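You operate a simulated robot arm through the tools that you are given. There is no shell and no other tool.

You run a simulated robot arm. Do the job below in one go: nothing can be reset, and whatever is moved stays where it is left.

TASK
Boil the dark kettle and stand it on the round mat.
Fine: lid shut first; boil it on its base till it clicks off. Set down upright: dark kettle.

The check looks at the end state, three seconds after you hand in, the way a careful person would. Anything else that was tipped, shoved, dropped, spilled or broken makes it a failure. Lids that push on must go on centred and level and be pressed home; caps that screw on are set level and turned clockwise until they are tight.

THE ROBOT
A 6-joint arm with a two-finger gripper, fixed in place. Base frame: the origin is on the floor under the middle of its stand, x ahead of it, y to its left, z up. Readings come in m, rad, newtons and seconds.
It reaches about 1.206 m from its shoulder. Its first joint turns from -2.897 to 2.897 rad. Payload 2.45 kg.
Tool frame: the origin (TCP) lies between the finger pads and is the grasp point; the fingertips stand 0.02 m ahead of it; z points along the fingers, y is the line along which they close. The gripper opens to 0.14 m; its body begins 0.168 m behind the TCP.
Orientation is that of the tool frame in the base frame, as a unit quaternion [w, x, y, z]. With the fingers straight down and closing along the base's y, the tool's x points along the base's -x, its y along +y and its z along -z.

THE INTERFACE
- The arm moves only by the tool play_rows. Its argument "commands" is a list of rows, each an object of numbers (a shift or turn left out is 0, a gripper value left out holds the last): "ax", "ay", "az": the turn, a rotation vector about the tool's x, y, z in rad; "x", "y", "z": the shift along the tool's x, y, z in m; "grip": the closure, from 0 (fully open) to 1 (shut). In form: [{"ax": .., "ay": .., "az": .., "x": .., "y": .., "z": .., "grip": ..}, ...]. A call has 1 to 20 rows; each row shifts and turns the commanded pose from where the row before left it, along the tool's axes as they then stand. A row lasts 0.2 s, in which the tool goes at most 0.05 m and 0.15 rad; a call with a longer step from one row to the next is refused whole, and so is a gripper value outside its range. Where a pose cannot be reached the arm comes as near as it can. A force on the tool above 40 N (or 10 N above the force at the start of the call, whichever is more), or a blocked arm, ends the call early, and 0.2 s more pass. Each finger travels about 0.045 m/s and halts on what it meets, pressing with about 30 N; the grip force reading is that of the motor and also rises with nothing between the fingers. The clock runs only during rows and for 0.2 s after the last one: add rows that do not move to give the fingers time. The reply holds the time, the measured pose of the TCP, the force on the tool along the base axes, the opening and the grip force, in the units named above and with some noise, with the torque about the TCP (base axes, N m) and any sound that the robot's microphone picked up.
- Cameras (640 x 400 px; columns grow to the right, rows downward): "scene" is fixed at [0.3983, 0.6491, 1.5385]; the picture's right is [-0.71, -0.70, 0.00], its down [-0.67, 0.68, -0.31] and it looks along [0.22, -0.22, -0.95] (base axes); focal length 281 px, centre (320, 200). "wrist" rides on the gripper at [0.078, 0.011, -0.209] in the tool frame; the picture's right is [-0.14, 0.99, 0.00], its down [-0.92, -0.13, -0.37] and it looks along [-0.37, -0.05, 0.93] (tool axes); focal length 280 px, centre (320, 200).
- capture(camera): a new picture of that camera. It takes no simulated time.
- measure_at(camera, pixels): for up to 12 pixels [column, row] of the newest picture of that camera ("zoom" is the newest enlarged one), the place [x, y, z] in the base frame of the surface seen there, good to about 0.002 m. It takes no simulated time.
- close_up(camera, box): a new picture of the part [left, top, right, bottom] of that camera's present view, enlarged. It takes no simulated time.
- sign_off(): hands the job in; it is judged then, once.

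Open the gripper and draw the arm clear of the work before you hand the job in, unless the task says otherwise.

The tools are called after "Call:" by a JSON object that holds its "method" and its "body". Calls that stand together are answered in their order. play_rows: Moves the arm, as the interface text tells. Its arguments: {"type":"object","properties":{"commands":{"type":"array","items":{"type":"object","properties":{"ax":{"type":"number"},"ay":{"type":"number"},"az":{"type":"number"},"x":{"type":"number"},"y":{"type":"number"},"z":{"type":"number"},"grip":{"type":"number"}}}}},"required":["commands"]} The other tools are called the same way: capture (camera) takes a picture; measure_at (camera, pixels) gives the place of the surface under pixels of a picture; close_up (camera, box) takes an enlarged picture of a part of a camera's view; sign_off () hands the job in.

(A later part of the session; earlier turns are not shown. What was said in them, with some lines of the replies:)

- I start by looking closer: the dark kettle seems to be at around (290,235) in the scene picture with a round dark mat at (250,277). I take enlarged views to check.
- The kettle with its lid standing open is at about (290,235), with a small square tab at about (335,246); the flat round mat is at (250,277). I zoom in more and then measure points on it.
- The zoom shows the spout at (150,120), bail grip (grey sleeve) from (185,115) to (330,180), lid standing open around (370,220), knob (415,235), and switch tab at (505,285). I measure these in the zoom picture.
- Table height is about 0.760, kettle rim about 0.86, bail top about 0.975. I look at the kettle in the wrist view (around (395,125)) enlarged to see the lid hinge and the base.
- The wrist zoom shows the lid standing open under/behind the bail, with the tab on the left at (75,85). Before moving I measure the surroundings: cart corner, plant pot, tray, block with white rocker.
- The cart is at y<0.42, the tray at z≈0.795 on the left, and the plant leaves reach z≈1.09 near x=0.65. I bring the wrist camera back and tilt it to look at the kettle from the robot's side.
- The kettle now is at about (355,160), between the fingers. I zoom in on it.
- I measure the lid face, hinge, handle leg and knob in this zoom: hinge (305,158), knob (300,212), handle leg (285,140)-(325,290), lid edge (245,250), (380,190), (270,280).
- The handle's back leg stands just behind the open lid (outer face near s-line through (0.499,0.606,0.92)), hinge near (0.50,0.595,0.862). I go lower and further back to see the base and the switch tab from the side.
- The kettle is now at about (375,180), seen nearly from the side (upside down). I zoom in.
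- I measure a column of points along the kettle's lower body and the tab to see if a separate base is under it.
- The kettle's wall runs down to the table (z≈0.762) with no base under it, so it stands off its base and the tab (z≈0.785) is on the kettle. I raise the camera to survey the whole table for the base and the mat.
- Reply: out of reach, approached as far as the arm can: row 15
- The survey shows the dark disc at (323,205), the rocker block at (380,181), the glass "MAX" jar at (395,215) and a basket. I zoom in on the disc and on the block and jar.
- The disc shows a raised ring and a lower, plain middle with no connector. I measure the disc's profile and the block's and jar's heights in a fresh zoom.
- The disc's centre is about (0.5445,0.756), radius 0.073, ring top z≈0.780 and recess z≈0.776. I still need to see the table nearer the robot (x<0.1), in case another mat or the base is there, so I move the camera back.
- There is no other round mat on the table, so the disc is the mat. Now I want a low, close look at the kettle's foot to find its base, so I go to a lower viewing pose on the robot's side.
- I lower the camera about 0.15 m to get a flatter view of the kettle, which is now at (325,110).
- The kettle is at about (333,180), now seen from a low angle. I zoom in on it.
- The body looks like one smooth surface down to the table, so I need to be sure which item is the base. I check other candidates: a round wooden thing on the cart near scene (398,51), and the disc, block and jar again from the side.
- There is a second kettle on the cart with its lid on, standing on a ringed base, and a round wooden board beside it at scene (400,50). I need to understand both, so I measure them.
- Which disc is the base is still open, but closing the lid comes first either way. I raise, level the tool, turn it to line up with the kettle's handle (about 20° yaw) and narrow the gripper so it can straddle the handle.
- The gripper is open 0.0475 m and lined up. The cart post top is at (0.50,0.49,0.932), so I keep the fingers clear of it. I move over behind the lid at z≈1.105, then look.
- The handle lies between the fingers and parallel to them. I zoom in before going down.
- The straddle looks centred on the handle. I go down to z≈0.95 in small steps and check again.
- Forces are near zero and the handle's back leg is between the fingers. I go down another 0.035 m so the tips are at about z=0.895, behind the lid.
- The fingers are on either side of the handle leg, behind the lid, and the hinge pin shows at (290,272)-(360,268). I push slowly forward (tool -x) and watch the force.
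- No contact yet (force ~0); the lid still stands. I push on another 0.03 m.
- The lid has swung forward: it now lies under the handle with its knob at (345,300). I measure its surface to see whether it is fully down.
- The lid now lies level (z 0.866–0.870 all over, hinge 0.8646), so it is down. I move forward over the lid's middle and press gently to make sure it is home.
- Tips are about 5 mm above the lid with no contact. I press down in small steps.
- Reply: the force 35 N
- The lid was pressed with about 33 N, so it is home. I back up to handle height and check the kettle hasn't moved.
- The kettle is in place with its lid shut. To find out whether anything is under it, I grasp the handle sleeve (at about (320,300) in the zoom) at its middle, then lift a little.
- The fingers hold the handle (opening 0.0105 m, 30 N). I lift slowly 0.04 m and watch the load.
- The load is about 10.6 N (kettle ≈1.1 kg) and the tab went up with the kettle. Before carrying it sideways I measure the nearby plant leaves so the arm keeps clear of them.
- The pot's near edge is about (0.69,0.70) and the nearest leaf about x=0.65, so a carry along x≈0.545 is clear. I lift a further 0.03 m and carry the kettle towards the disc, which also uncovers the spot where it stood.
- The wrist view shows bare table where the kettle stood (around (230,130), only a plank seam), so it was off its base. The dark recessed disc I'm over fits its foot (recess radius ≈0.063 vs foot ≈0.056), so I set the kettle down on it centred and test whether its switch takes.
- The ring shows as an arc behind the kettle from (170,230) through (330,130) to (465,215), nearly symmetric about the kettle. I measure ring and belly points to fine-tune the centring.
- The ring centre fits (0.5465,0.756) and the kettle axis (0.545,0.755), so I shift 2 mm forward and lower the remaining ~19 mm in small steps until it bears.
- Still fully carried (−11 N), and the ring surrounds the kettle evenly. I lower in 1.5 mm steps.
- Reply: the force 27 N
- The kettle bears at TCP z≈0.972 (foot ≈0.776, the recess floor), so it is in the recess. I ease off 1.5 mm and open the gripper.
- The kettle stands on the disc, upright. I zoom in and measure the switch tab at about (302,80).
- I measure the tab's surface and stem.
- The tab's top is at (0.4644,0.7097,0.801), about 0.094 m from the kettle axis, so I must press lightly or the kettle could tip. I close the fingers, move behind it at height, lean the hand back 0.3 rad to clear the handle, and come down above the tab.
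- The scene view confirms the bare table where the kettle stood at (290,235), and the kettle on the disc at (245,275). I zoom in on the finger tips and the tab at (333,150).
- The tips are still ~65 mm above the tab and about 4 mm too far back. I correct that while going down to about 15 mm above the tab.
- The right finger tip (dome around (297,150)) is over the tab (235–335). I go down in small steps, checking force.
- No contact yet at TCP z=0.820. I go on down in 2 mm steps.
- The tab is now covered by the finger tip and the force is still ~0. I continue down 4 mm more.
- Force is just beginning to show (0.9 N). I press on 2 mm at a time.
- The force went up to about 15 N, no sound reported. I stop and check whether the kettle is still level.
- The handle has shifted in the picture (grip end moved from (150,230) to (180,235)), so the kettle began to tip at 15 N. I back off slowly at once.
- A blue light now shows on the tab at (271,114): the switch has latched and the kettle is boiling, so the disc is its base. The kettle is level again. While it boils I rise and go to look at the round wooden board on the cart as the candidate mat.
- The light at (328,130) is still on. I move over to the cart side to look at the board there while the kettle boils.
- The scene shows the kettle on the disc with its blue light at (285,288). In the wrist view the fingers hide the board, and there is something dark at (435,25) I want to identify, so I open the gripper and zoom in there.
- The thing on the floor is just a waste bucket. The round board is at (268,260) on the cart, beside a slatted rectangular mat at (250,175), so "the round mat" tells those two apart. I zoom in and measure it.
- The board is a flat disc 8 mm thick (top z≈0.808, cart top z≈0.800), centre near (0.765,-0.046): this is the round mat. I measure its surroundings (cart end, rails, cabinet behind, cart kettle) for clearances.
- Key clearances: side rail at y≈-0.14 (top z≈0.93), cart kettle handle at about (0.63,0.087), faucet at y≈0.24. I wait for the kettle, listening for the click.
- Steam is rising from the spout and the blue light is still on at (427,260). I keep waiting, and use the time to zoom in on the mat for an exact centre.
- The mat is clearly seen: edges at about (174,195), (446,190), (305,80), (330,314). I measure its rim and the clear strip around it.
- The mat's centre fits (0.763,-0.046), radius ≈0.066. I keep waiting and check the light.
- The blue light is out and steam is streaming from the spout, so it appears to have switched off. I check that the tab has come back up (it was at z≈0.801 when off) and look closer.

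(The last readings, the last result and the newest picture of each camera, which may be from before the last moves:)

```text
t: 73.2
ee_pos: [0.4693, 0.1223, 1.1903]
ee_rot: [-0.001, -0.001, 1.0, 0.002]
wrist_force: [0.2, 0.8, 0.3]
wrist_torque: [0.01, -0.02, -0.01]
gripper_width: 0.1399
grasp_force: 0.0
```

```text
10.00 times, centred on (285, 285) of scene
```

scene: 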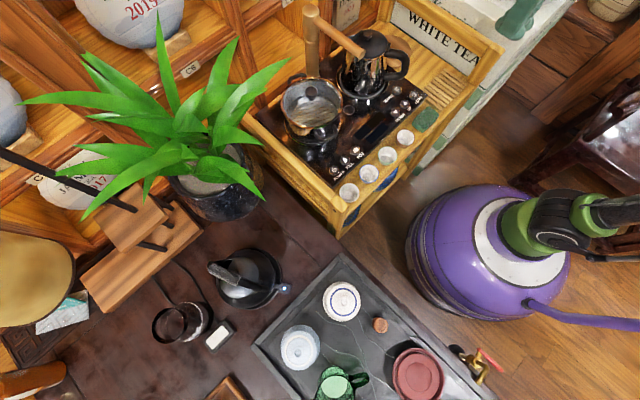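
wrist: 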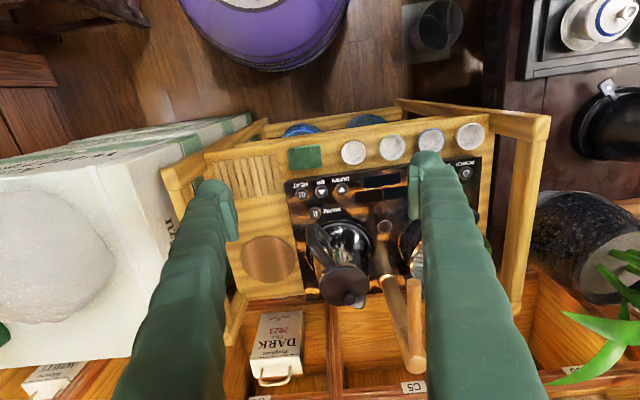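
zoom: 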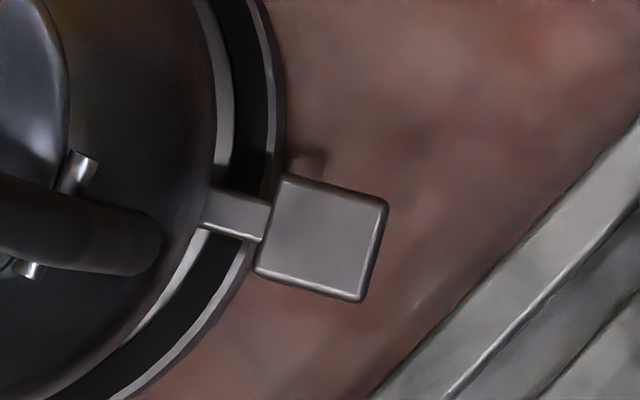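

The tab is back up (z≈0.803) with the light out and strong steam, so the boil is finished and it has clicked off. I go back over the kettle with the gripper set to 0.0475 m and the tool turned to the handle.

Call:
{"method": "play_rows", "body": {"commands": [{"y": 0.0453, "grip": 0.66}, {"y": 0.0453}, {"y": 0.0453}, {"y": 0.0453}, {"y": 0.0453}, {"y": 0.0453}, {"y": 0.0453}, {"y": 0.0453}, {"y": 0.0453}, {"y": 0.0453}, {"y": 0.0453}, {"y": 0.0453}, {"y": 0.0453}, {"y": 0.0453}, {"x": -0.02, "z": 0.02}, {"x": -0.02, "z": 0.02}, {"az": -0.1163}, {"az": -0.1163}, {"az": -0.1163}, {}]}}

Call:
{"method": "capture", "body": {"camera": "wrist"}}

```text
t: 77.4
ee_pos: [0.5058, 0.7559, 1.1492]
ee_rot: [-0.001, -0.173, 0.985, 0.0]
wrist_force: [0.3, -0.4, -0.7]
wrist_torque: [-0.01, -0.02, 0.0]
gripper_width: 0.0475
grasp_force: 0.1
```

```text
taken
```

wrist: 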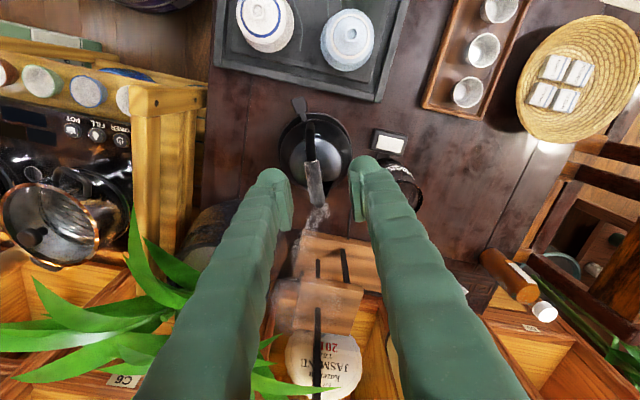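

The kettle's handle is visible at (310,150)-(318,200) between the fingers. I zoom and measure it to line up the grasp.

Call:
{"method": "close_up", "body": {"camera": "wrist", "box": [250, 80, 390, 220]}}

```text
2.86 times, centred on (320, 150) of wrist
```

zoom: 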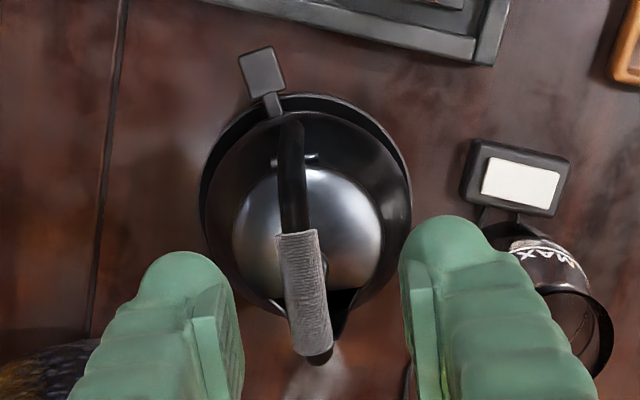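

Call:
{"method": "measure_at", "body": {"camera": "zoom", "pixels": [[297, 235], [304, 290], [312, 348], [281, 290], [326, 290], [292, 180], [291, 130], [300, 262], [308, 320]]}}

```text
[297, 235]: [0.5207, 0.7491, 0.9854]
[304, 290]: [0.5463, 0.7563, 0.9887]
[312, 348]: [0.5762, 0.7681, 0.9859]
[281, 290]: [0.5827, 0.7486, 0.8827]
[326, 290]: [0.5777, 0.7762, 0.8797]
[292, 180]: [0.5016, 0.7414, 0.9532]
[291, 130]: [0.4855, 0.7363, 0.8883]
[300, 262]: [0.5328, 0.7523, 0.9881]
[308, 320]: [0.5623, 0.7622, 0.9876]
```

The sleeve runs from (0.5207,0.7491) to (0.5762,0.7681), mid (0.5485,0.7580), top z≈0.988. I move over it, go down to just above the handle and check.

Call:
{"method": "play_rows", "body": {"commands": [{"x": -0.0208, "y": -0.0067}, {"x": -0.0208, "y": -0.0067}, {"z": 0.04}, {"z": 0.04}, {"z": 0.04}, {}]}}

Call:
{"method": "close_up", "body": {"camera": "wrist", "box": [220, 60, 420, 260]}}

```text
t: 78.8
ee_pos: [0.5372, 0.7585, 1.0306]
ee_rot: [-0.001, -0.174, 0.985, 0.0]
wrist_force: [0.0, -0.3, -0.2]
wrist_torque: [0.02, -0.02, -0.01]
gripper_width: 0.0475
grasp_force: 0.1
out of reach, approached as far as the arm can: row 2
```

```text
2.00 times, centred on (320, 160) of wrist
```

zoom: 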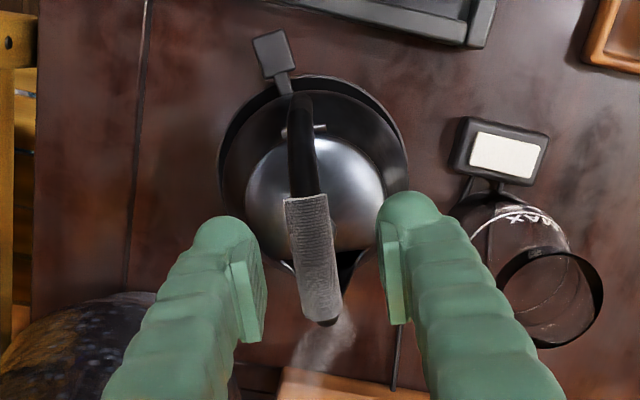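

The arm hit its reach limit briefly at the higher level, leaving the tool 12 mm short. Lower down it is in reach, so I correct and check again.

Call:
{"method": "play_rows", "body": {"commands": [{"x": -0.0112, "y": -0.0051}, {"z": 0.012}, {}]}}

Call:
{"method": "close_up", "body": {"camera": "wrist", "box": [220, 60, 420, 260]}}

```text
t: 79.6
ee_pos: [0.5494, 0.7568, 1.018]
ee_rot: [-0.001, -0.173, 0.985, 0.0]
wrist_force: [0.7, 0.7, -0.2]
wrist_torque: [-0.01, -0.02, -0.03]
gripper_width: 0.0475
grasp_force: 0.0
```

```text
2.00 times, centred on (320, 160) of wrist
```

zoom: 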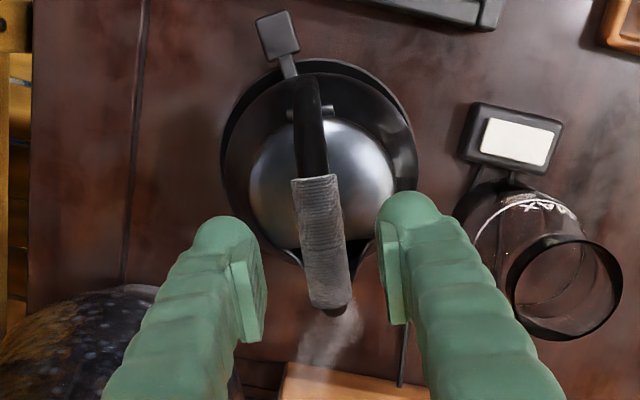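

The sleeve is centred between the pads (pads at 265 and 380, sleeve at 320). I go down to z≈0.9715 and close on the handle.

Call:
{"method": "play_rows", "body": {"commands": [{"z": 0.018}, {"z": 0.018}, {"z": 0.0105}, {"grip": 0.8}, {"grip": 1.0}, {"grip": 1.0}, {"grip": 1.0}, {"grip": 1.0}]}}

Call:
{"method": "close_up", "body": {"camera": "wrist", "box": [220, 60, 420, 260]}}

```text
t: 81.4
ee_pos: [0.5509, 0.7569, 0.9703]
ee_rot: [0.0, -0.174, 0.985, 0.001]
wrist_force: [-0.6, 3.5, -0.1]
wrist_torque: [0.03, 0.01, 0.03]
gripper_width: 0.0102
grasp_force: 30.2
```

```text
2.00 times, centred on (320, 160) of wrist
```

zoom: 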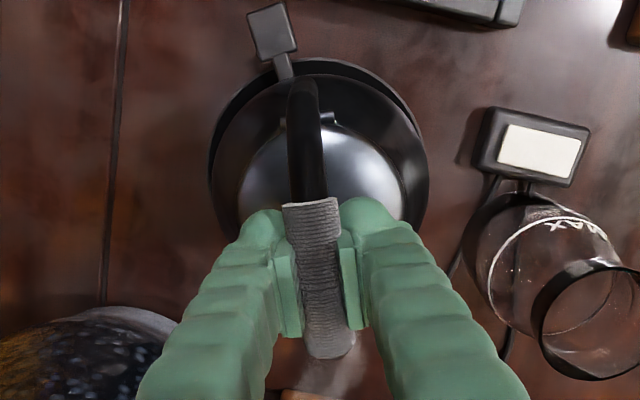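

Held at 30 N again. I lift it straight up off the base slowly.

Call:
{"method": "play_rows", "body": {"commands": [{"z": -0.006}, {"z": -0.012}, {"z": -0.018}, {"z": -0.02}, {"z": -0.014}, {}]}}

Call:
{"method": "close_up", "body": {"camera": "wrist", "box": [220, 60, 420, 260]}}

```text
t: 82.8
ee_pos: [0.5501, 0.7584, 1.0426]
ee_rot: [0.0, -0.174, 0.985, 0.001]
wrist_force: [-0.2, -0.5, -10.9]
wrist_torque: [0.02, -0.02, 0.0]
gripper_width: 0.0102
grasp_force: 29.7
```

```text
2.00 times, centred on (320, 160) of wrist
```

zoom: 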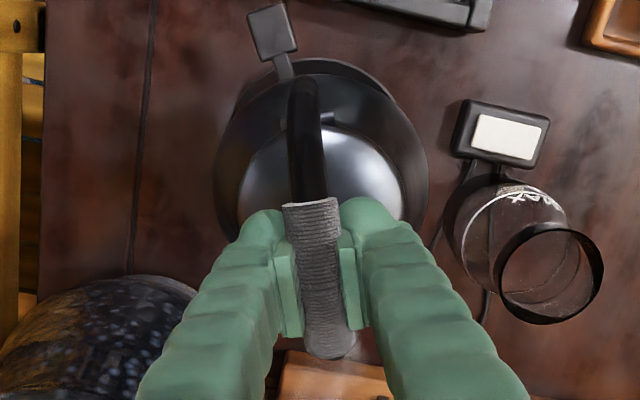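

The kettle is off the base, level, load 10.9 N. I carry it inward and up to about z=1.17 to clear the cart post.

Call:
{"method": "play_rows", "body": {"commands": [{"x": 0.006, "y": -0.005, "z": -0.012}, {"x": 0.0124, "y": -0.0094, "z": -0.022}, {"x": 0.0147, "y": -0.0111, "z": -0.026}, {"x": 0.0147, "y": -0.0111, "z": -0.026}, {"x": 0.0147, "y": -0.0111, "z": -0.024}, {"x": 0.0108, "y": -0.0076, "z": -0.018}, {}]}}

Call:
{"method": "capture", "body": {"camera": "wrist"}}

```text
t: 84.4
ee_pos: [0.4997, 0.6789, 1.1687]
ee_rot: [0.0, -0.174, 0.985, 0.001]
wrist_force: [-0.3, -0.9, -11.7]
wrist_torque: [-0.02, 0.02, 0.0]
gripper_width: 0.01
grasp_force: 30.6
```

```text
taken
```

wrist: 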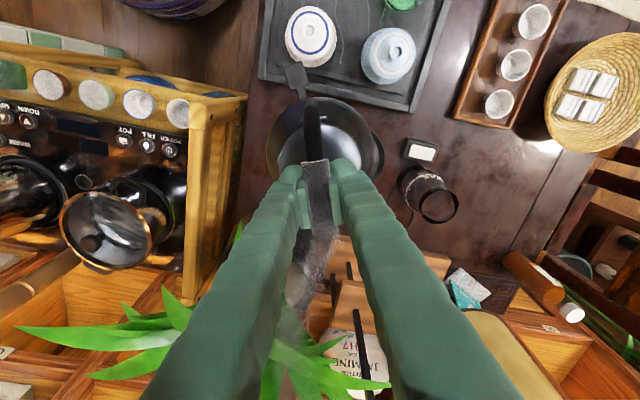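

Foot is at about 0.973, above the post (0.932). I carry on towards the cart's front side: first to about (0.47,0.50).

Call:
{"method": "play_rows", "body": {"commands": [{"x": 0.009, "y": -0.0158, "z": -0.004}, {"x": 0.0179, "y": -0.0316, "z": -0.007}, {"x": 0.0179, "y": -0.0316, "z": -0.007}, {"x": 0.0179, "y": -0.0316, "z": -0.007}, {"x": 0.0179, "y": -0.0316, "z": -0.005}, {"x": 0.0088, "y": -0.0158}, {}]}}

Call:
{"method": "capture", "body": {"camera": "wrist"}}

```text
t: 86.0
ee_pos: [0.471, 0.5014, 1.1968]
ee_rot: [0.0, -0.173, 0.985, 0.0]
wrist_force: [0.3, 0.0, -10.2]
wrist_torque: [-0.03, 0.0, 0.0]
gripper_width: 0.0102
grasp_force: 30.0
```

```text
taken
```

wrist: 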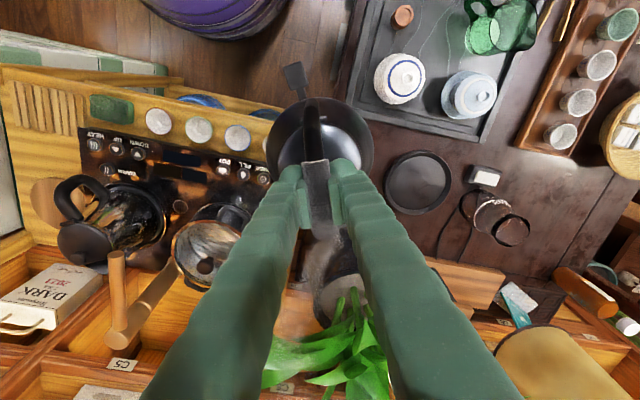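

The empty base stays in place at (418,182). I carry the kettle along the front of the cart to y≈-0.046.

Call:
{"method": "play_rows", "body": {"commands": [{"x": 0.006, "y": -0.0165}, {"x": 0.0118, "y": -0.0325}, {"x": 0.0118, "y": -0.0325}, {"x": 0.0118, "y": -0.0325}, {"x": 0.0118, "y": -0.0325}, {"x": 0.0118, "y": -0.0325}, {"x": 0.0118, "y": -0.0325}, {"x": 0.0118, "y": -0.0325}, {"x": 0.0118, "y": -0.0325}, {"x": 0.0118, "y": -0.0325}, {"x": 0.0118, "y": -0.0325}, {"x": 0.0118, "y": -0.0325}, {"x": 0.0118, "y": -0.0325}, {"x": 0.0118, "y": -0.0325}, {"x": 0.0118, "y": -0.0325}, {"x": 0.0118, "y": -0.0325}, {"x": 0.006, "y": -0.0165}, {}]}}

Call:
{"method": "capture", "body": {"camera": "wrist"}}

Call:
{"method": "capture", "body": {"camera": "scene"}}

```text
t: 89.8
ee_pos: [0.4702, -0.0525, 1.1968]
ee_rot: [0.0, -0.174, 0.985, 0.001]
wrist_force: [0.4, 0.3, -10.6]
wrist_torque: [0.04, 0.01, 0.03]
gripper_width: 0.0102
grasp_force: 30.1
```

```text
taken
```

wrist: 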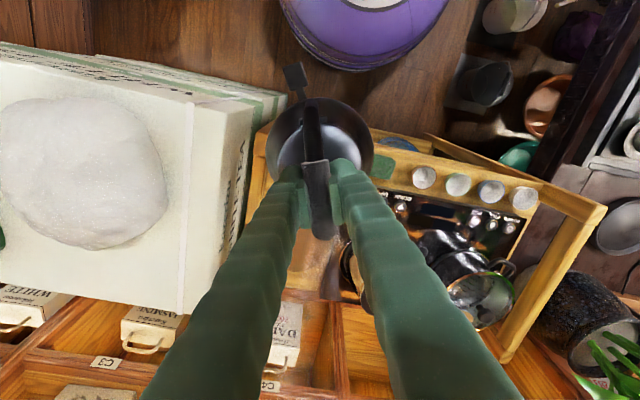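

```text
taken
```

scene: 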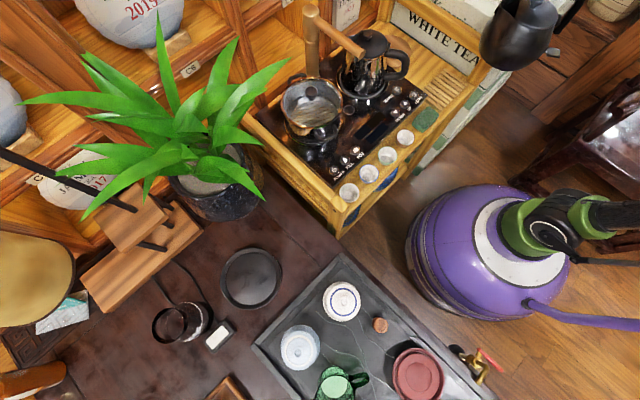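

The kettle is in front of the cart, y≈-0.05, foot ≈1.0. Now I carry it in over the mat at the same height.

Call:
{"method": "play_rows", "body": {"commands": [{"x": -0.016, "y": -0.0053}, {"x": -0.031, "y": -0.01035}, {"x": -0.031, "y": -0.01035}, {"x": -0.031, "y": -0.01035}, {"x": -0.031, "y": -0.01035}, {"x": -0.031, "y": -0.01035}, {"x": -0.031, "y": -0.01035}, {"x": -0.031, "y": -0.01035}, {"x": -0.031, "y": -0.01035}, {"x": -0.016, "y": -0.0052}, {}]}}

Call:
{"method": "capture", "body": {"camera": "wrist"}}

Call:
{"method": "capture", "body": {"camera": "scene"}}

```text
t: 92.2
ee_pos: [0.7672, -0.0462, 1.1955]
ee_rot: [0.0, -0.173, 0.985, 0.001]
wrist_force: [0.1, -0.4, -11.7]
wrist_torque: [-0.02, 0.03, 0.03]
gripper_width: 0.0101
grasp_force: 30.1
```

```text
taken
```

wrist: 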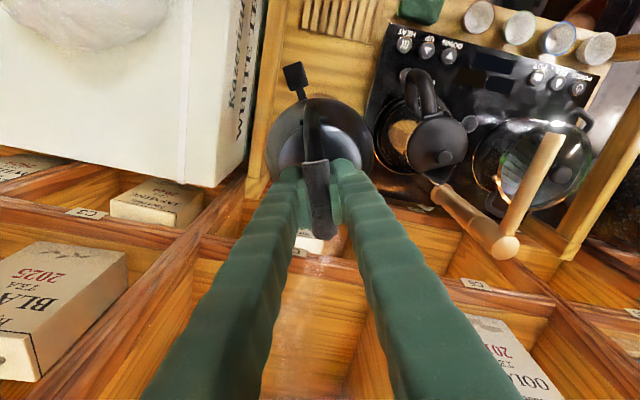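

```text
taken
```

scene: 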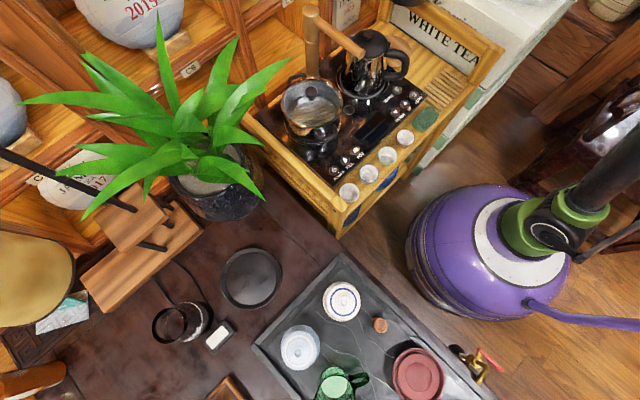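

The kettle is above the mat. I zoom in to check the clearance to the side rail (left, about (255,160)) before lowering.

Call:
{"method": "close_up", "body": {"camera": "wrist", "box": [230, 30, 410, 210]}}

```text
2.22 times, centred on (320, 120) of wrist
```

zoom: 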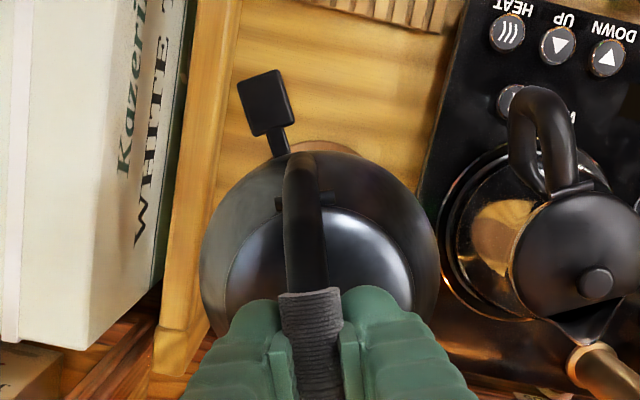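

I measure the side rail's top and inner edges and the visible sliver of the mat at (320,147).

Call:
{"method": "measure_at", "body": {"camera": "zoom", "pixels": [[225, 50], [205, 150], [238, 50], [215, 200], [190, 250], [200, 300], [180, 320], [240, 120], [320, 147], [170, 280], [300, 146], [345, 150]]}}

```text
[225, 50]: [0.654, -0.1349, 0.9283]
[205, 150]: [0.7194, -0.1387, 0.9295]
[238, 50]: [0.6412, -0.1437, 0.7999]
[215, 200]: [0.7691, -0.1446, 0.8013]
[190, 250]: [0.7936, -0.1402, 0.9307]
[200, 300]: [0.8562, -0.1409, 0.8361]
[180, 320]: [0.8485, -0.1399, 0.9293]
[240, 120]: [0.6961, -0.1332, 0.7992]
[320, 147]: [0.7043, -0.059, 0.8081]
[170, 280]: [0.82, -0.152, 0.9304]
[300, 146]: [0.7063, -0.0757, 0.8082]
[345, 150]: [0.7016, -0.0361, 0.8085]
```

The rail's inner edge is at about y≈-0.13, the kettle's belly reaches about y≈-0.115, so there's ~15 mm. I measure the kettle's outline in this view to get its axis relative to the mat.

Call:
{"method": "measure_at", "body": {"camera": "zoom", "pixels": [[206, 260], [204, 290], [434, 260], [430, 230], [335, 158], [380, 175], [250, 190], [270, 178], [215, 230], [295, 295], [335, 293], [310, 380]]}}

```text
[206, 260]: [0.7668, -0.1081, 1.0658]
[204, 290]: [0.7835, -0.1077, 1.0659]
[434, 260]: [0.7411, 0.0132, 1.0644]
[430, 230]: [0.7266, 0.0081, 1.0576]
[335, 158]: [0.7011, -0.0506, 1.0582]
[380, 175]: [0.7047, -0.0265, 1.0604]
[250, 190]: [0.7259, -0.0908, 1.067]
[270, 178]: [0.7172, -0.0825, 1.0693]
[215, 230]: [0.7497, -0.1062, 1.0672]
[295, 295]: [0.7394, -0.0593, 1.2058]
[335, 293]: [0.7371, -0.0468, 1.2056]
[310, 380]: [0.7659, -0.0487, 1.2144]
```

The kettle's axis fits (0.764,-0.0445), the mat's centre (0.763,-0.046): within 2 mm. I lower it most of the way and check.

Call:
{"method": "play_rows", "body": {"commands": [{"z": 0.015}, {"z": 0.03}, {"z": 0.03}, {"z": 0.03}, {"z": 0.03}, {"z": 0.02}, {"z": 0.01}, {}]}}

Call:
{"method": "close_up", "body": {"camera": "wrist", "box": [230, 30, 410, 210]}}

```text
t: 94.0
ee_pos: [0.7659, -0.0439, 1.0341]
ee_rot: [0.0, -0.173, 0.985, 0.0]
wrist_force: [0.2, 0.8, -11.3]
wrist_torque: [-0.03, 0.01, 0.02]
gripper_width: 0.0102
grasp_force: 30.0
```

```text
2.22 times, centred on (320, 120) of wrist
```

zoom: 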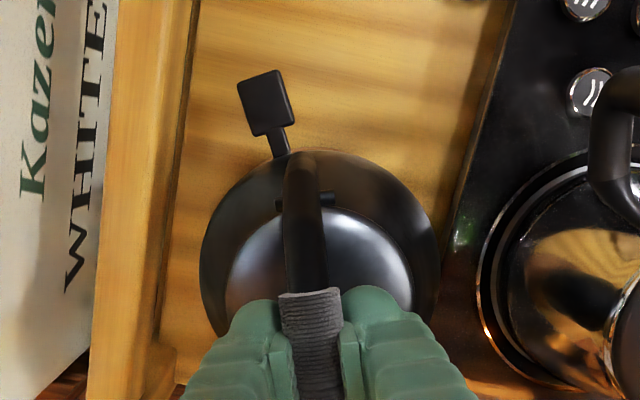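

Clear of the rail, still carried freely (−11 N), foot about 30 mm above the mat. I lower 22 mm, then in small steps to contact.

Call:
{"method": "play_rows", "body": {"commands": [{"z": 0.01}, {"z": 0.008}, {"z": 0.005}, {}]}}

Call:
{"method": "play_rows", "body": {"commands": [{"z": 0.002}, {"z": 0.002}, {}]}}

Call:
{"method": "play_rows", "body": {"commands": [{"z": 0.0015}, {}]}}

```text
t: 95.0
ee_pos: [0.7652, -0.0451, 1.0092]
ee_rot: [-0.001, -0.174, 0.985, 0.001]
wrist_force: [-0.4, 0.5, -10.1]
wrist_torque: [0.01, 0.03, 0.0]
gripper_width: 0.0103
grasp_force: 29.8
```

```text
t: 95.8
ee_pos: [0.767, -0.0435, 1.0062]
ee_rot: [0.0, -0.173, 0.985, 0.002]
wrist_force: [0.3, -0.8, -11.0]
wrist_torque: [0.02, 0.0, 0.01]
gripper_width: 0.0103
grasp_force: 29.9
```

```text
t: 96.4
ee_pos: [0.7664, -0.0437, 1.0027]
ee_rot: [0.0, -0.173, 0.985, 0.001]
wrist_force: [0.9, -0.3, -10.3]
wrist_torque: [0.02, -0.03, -0.02]
gripper_width: 0.0103
grasp_force: 29.6
```

Not bearing yet at z=1.003. I go on in 1 mm steps.

Call:
{"method": "play_rows", "body": {"commands": [{"z": 0.001}, {}]}}

Call:
{"method": "play_rows", "body": {"commands": [{"z": 0.001}, {}]}}

Call:
{"method": "close_up", "body": {"camera": "wrist", "box": [230, 30, 410, 210]}}

```text
t: 97.0
ee_pos: [0.7666, -0.0436, 1.0034]
ee_rot: [-0.001, -0.174, 0.985, 0.002]
wrist_force: [3.1, 0.0, 0.5]
wrist_torque: [0.19, -0.42, -0.03]
gripper_width: 0.0102
grasp_force: 30.2
```

```text
t: 97.6
ee_pos: [0.7665, -0.0443, 1.0023]
ee_rot: [0.0, -0.174, 0.985, 0.0]
wrist_force: [4.6, -0.6, 27.5]
wrist_torque: [-0.01, 0.03, 0.03]
gripper_width: 0.0102
grasp_force: 29.9
```

```text
2.22 times, centred on (320, 120) of wrist
```

zoom: 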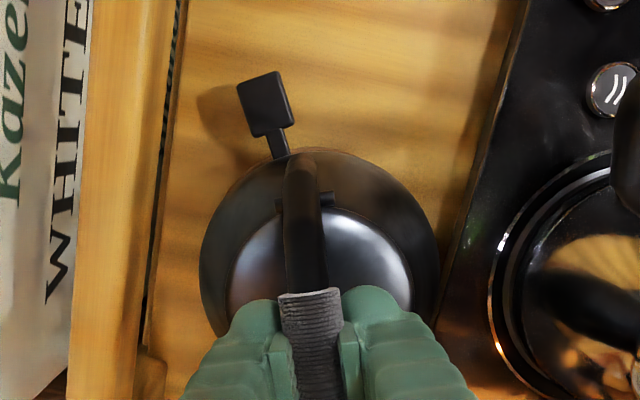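

It bears at z≈1.003 (foot ≈0.808, the mat's top). I ease off about 1 mm, open the gripper and check before rising.

Call:
{"method": "play_rows", "body": {"commands": [{"z": -0.0012}, {"grip": 0.66}, {"grip": 0.66}, {"grip": 0.66}, {"grip": 0.66}, {}]}}

Call:
{"method": "close_up", "body": {"camera": "wrist", "box": [230, 30, 410, 210]}}

```text
t: 99.0
ee_pos: [0.7657, -0.0431, 1.0018]
ee_rot: [0.0, -0.173, 0.985, 0.001]
wrist_force: [0.3, 0.1, -0.3]
wrist_torque: [0.0, 0.0, -0.01]
gripper_width: 0.0475
grasp_force: 0.1
```

```text
2.22 times, centred on (320, 120) of wrist
```

zoom: 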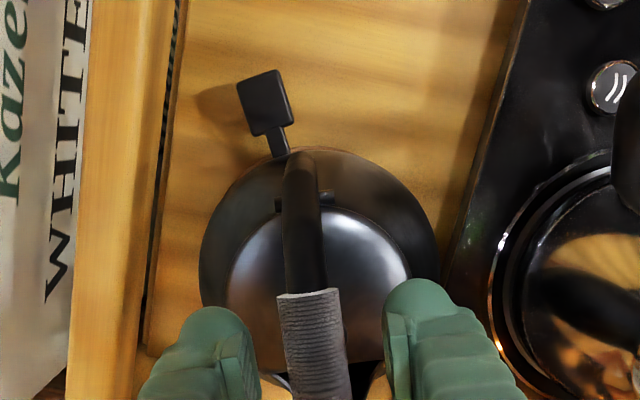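

The kettle stands free and upright. I rise straight up and then draw back toward the robot side to look at the result.

Call:
{"method": "play_rows", "body": {"commands": [{"z": -0.015}, {"z": -0.03}, {"z": -0.04}, {"z": -0.04}, {"z": -0.04}, {"z": -0.03}, {"x": 0.04}, {"x": 0.04}, {"x": 0.04}, {"x": 0.04}, {"x": 0.04}, {"x": 0.04}, {}]}}

Call:
{"method": "capture", "body": {"camera": "wrist"}}

Call:
{"method": "capture", "body": {"camera": "scene"}}

```text
t: 101.8
ee_pos: [0.54, -0.1274, 1.1969]
ee_rot: [-0.001, -0.173, 0.985, 0.001]
wrist_force: [-0.2, 0.2, -0.1]
wrist_torque: [0.0, 0.06, -0.01]
gripper_width: 0.0476
grasp_force: 0.2
```

```text
taken
```

wrist: 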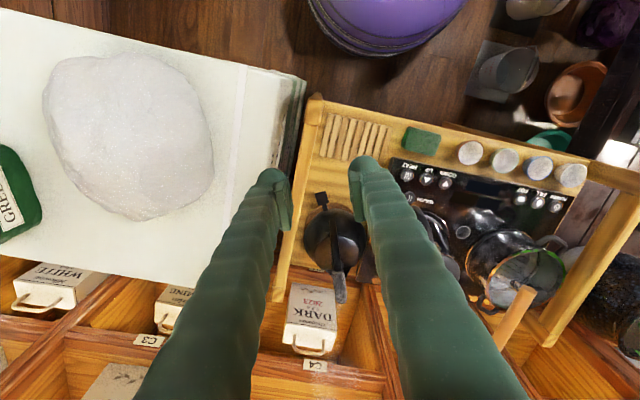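

```text
taken
```

scene: 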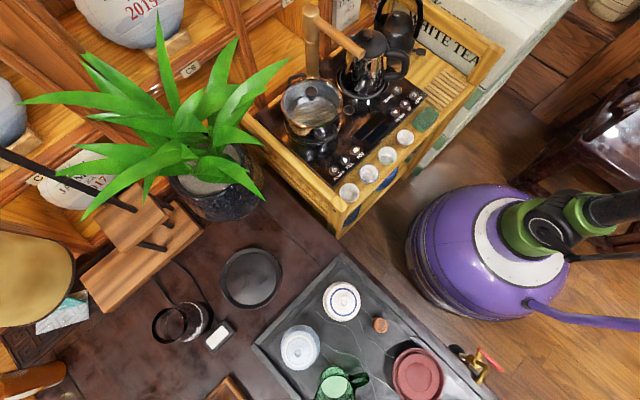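

The kettle stands on the cart where the mat is, at about wrist (335,240) and scene (395,35). I zoom in from both cameras to verify placement and the lid.

Call:
{"method": "close_up", "body": {"camera": "wrist", "box": [280, 180, 400, 310]}}

Call:
{"method": "close_up", "body": {"camera": "scene", "box": [360, 0, 440, 70]}}

```text
3.08 times, centred on (340, 245) of wrist
```

zoom: 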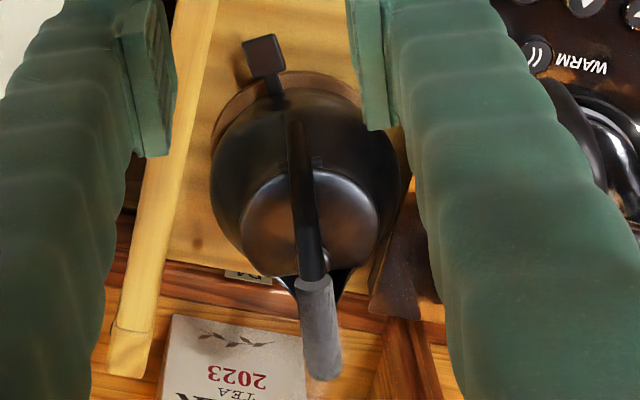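

```text
5.71 times, centred on (400, 35) of scene
```

zoom: 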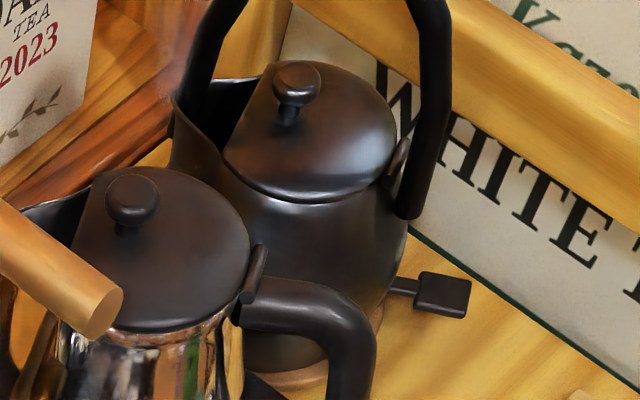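

The scene zoom shows the dark kettle upright on the round mat with its lid shut and its switch up and dark. I draw the arm back clear of the cart, open the gripper fully, and do a last check.

Call:
{"method": "play_rows", "body": {"commands": [{"x": 0.02, "z": -0.02}, {"x": 0.02, "y": 0.02, "z": -0.02}, {"y": 0.04}, {"y": 0.04}, {"y": 0.04}, {"y": 0.04}, {"y": 0.04, "grip": 0.0}, {"grip": 0.0}, {"grip": 0.0}, {"grip": 0.0}, {"grip": 0.0}, {"grip": 0.0}, {"grip": 0.0}]}}

Call:
{"method": "capture", "body": {"camera": "scene"}}

Call:
{"method": "close_up", "body": {"camera": "scene", "box": [330, 0, 450, 90]}}

Call:
{"method": "capture", "body": {"camera": "wrist"}}

```text
t: 104.6
ee_pos: [0.4271, 0.066, 1.2392]
ee_rot: [0.0, -0.173, 0.985, 0.001]
wrist_force: [-0.3, -0.1, -0.6]
wrist_torque: [-0.03, 0.02, 0.01]
gripper_width: 0.1403
grasp_force: 0.0
```

```text
taken
```

scene: 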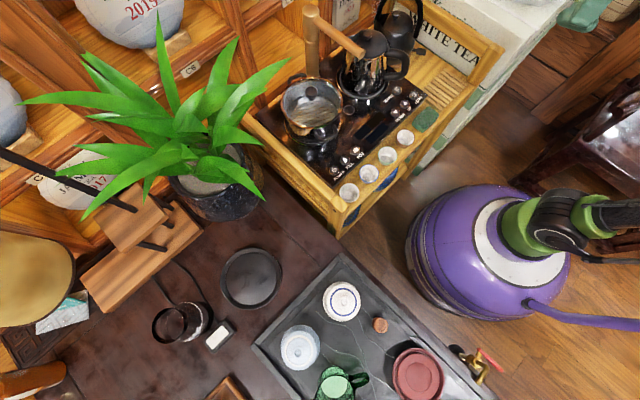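

```text
4.44 times, centred on (390, 45) of scene
```

zoom: 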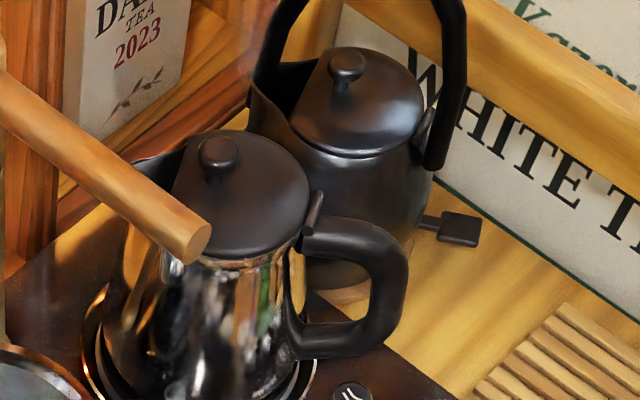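

```text
taken
```

wrist: 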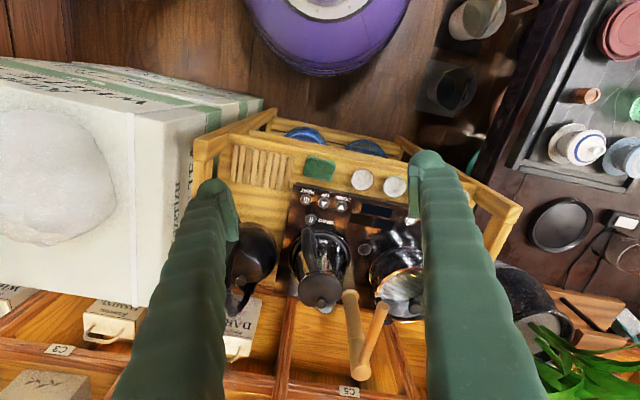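

Everything looks in order. One last check that the kettle is level: I measure its lid and foot/mat edge in a fresh zoom.

Call:
{"method": "close_up", "body": {"camera": "scene", "box": [360, 0, 440, 70]}}

Call:
{"method": "measure_at", "body": {"camera": "zoom", "pixels": [[260, 150], [370, 110], [340, 175], [250, 120], [300, 190], [385, 150], [440, 290], [310, 372], [440, 20], [225, 20]]}}

```text
5.71 times, centred on (400, 35) of scene
```

zoom: 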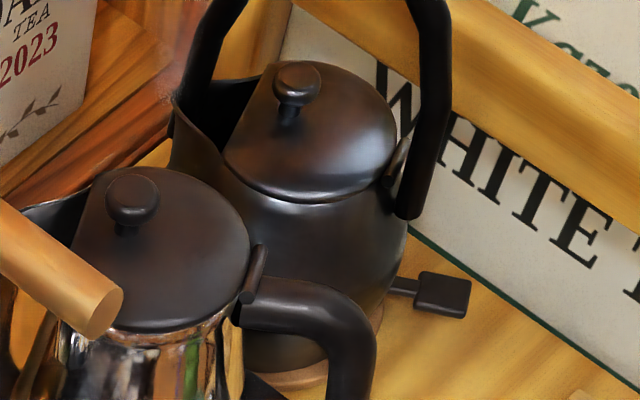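

```text
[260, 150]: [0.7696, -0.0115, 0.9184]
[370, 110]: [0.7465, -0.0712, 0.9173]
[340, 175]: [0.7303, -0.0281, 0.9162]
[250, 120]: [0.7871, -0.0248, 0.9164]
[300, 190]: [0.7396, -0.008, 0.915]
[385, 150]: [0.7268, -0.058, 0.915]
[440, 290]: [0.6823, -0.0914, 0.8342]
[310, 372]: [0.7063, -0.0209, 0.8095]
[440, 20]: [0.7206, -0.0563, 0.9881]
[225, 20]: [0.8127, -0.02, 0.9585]
```

The lid is level (z 0.915–0.918 at its front, back and sides), the kettle stands upright on the mat (mat edge seen at z≈0.809), its switch is off, and the arm is clear with the gripper open. I hand the job in.

Call:
{"method": "sign_off", "body": {}}

```text
The job is handed in.
```

The dark kettle has been boiled and is standing upright on the round wooden mat on the tea cart, lid shut. I've handed the job in but haven't seen the result of the check.

- **Lid:** I swung it shut and pressed it down with about 33 N. It measured level before and after the move.
- **Base:** the kettle was standing on bare table at the start. I took the dark recessed disc next to it to be its base, and its blue switch light came on there once I pressed the switch.
- **Boil:** it ran for roughly 20–25 seconds, until the light went out, the switch came back up and steam poured from the spout. The microphone never reported a click, so I'm judging it finished from those signs.
- **Tipping:** I pressed the switch up to about 15 N and the kettle briefly tilted on its base. I backed off at once and it settled level. I saw no spill.
- **Mat:** I took the round wooden board beside the cart's own kettle to be the round mat. The kettle is within about 2 mm of its centre.

Nothing else looked moved in the last pictures. The arm is clear and the gripper is open.
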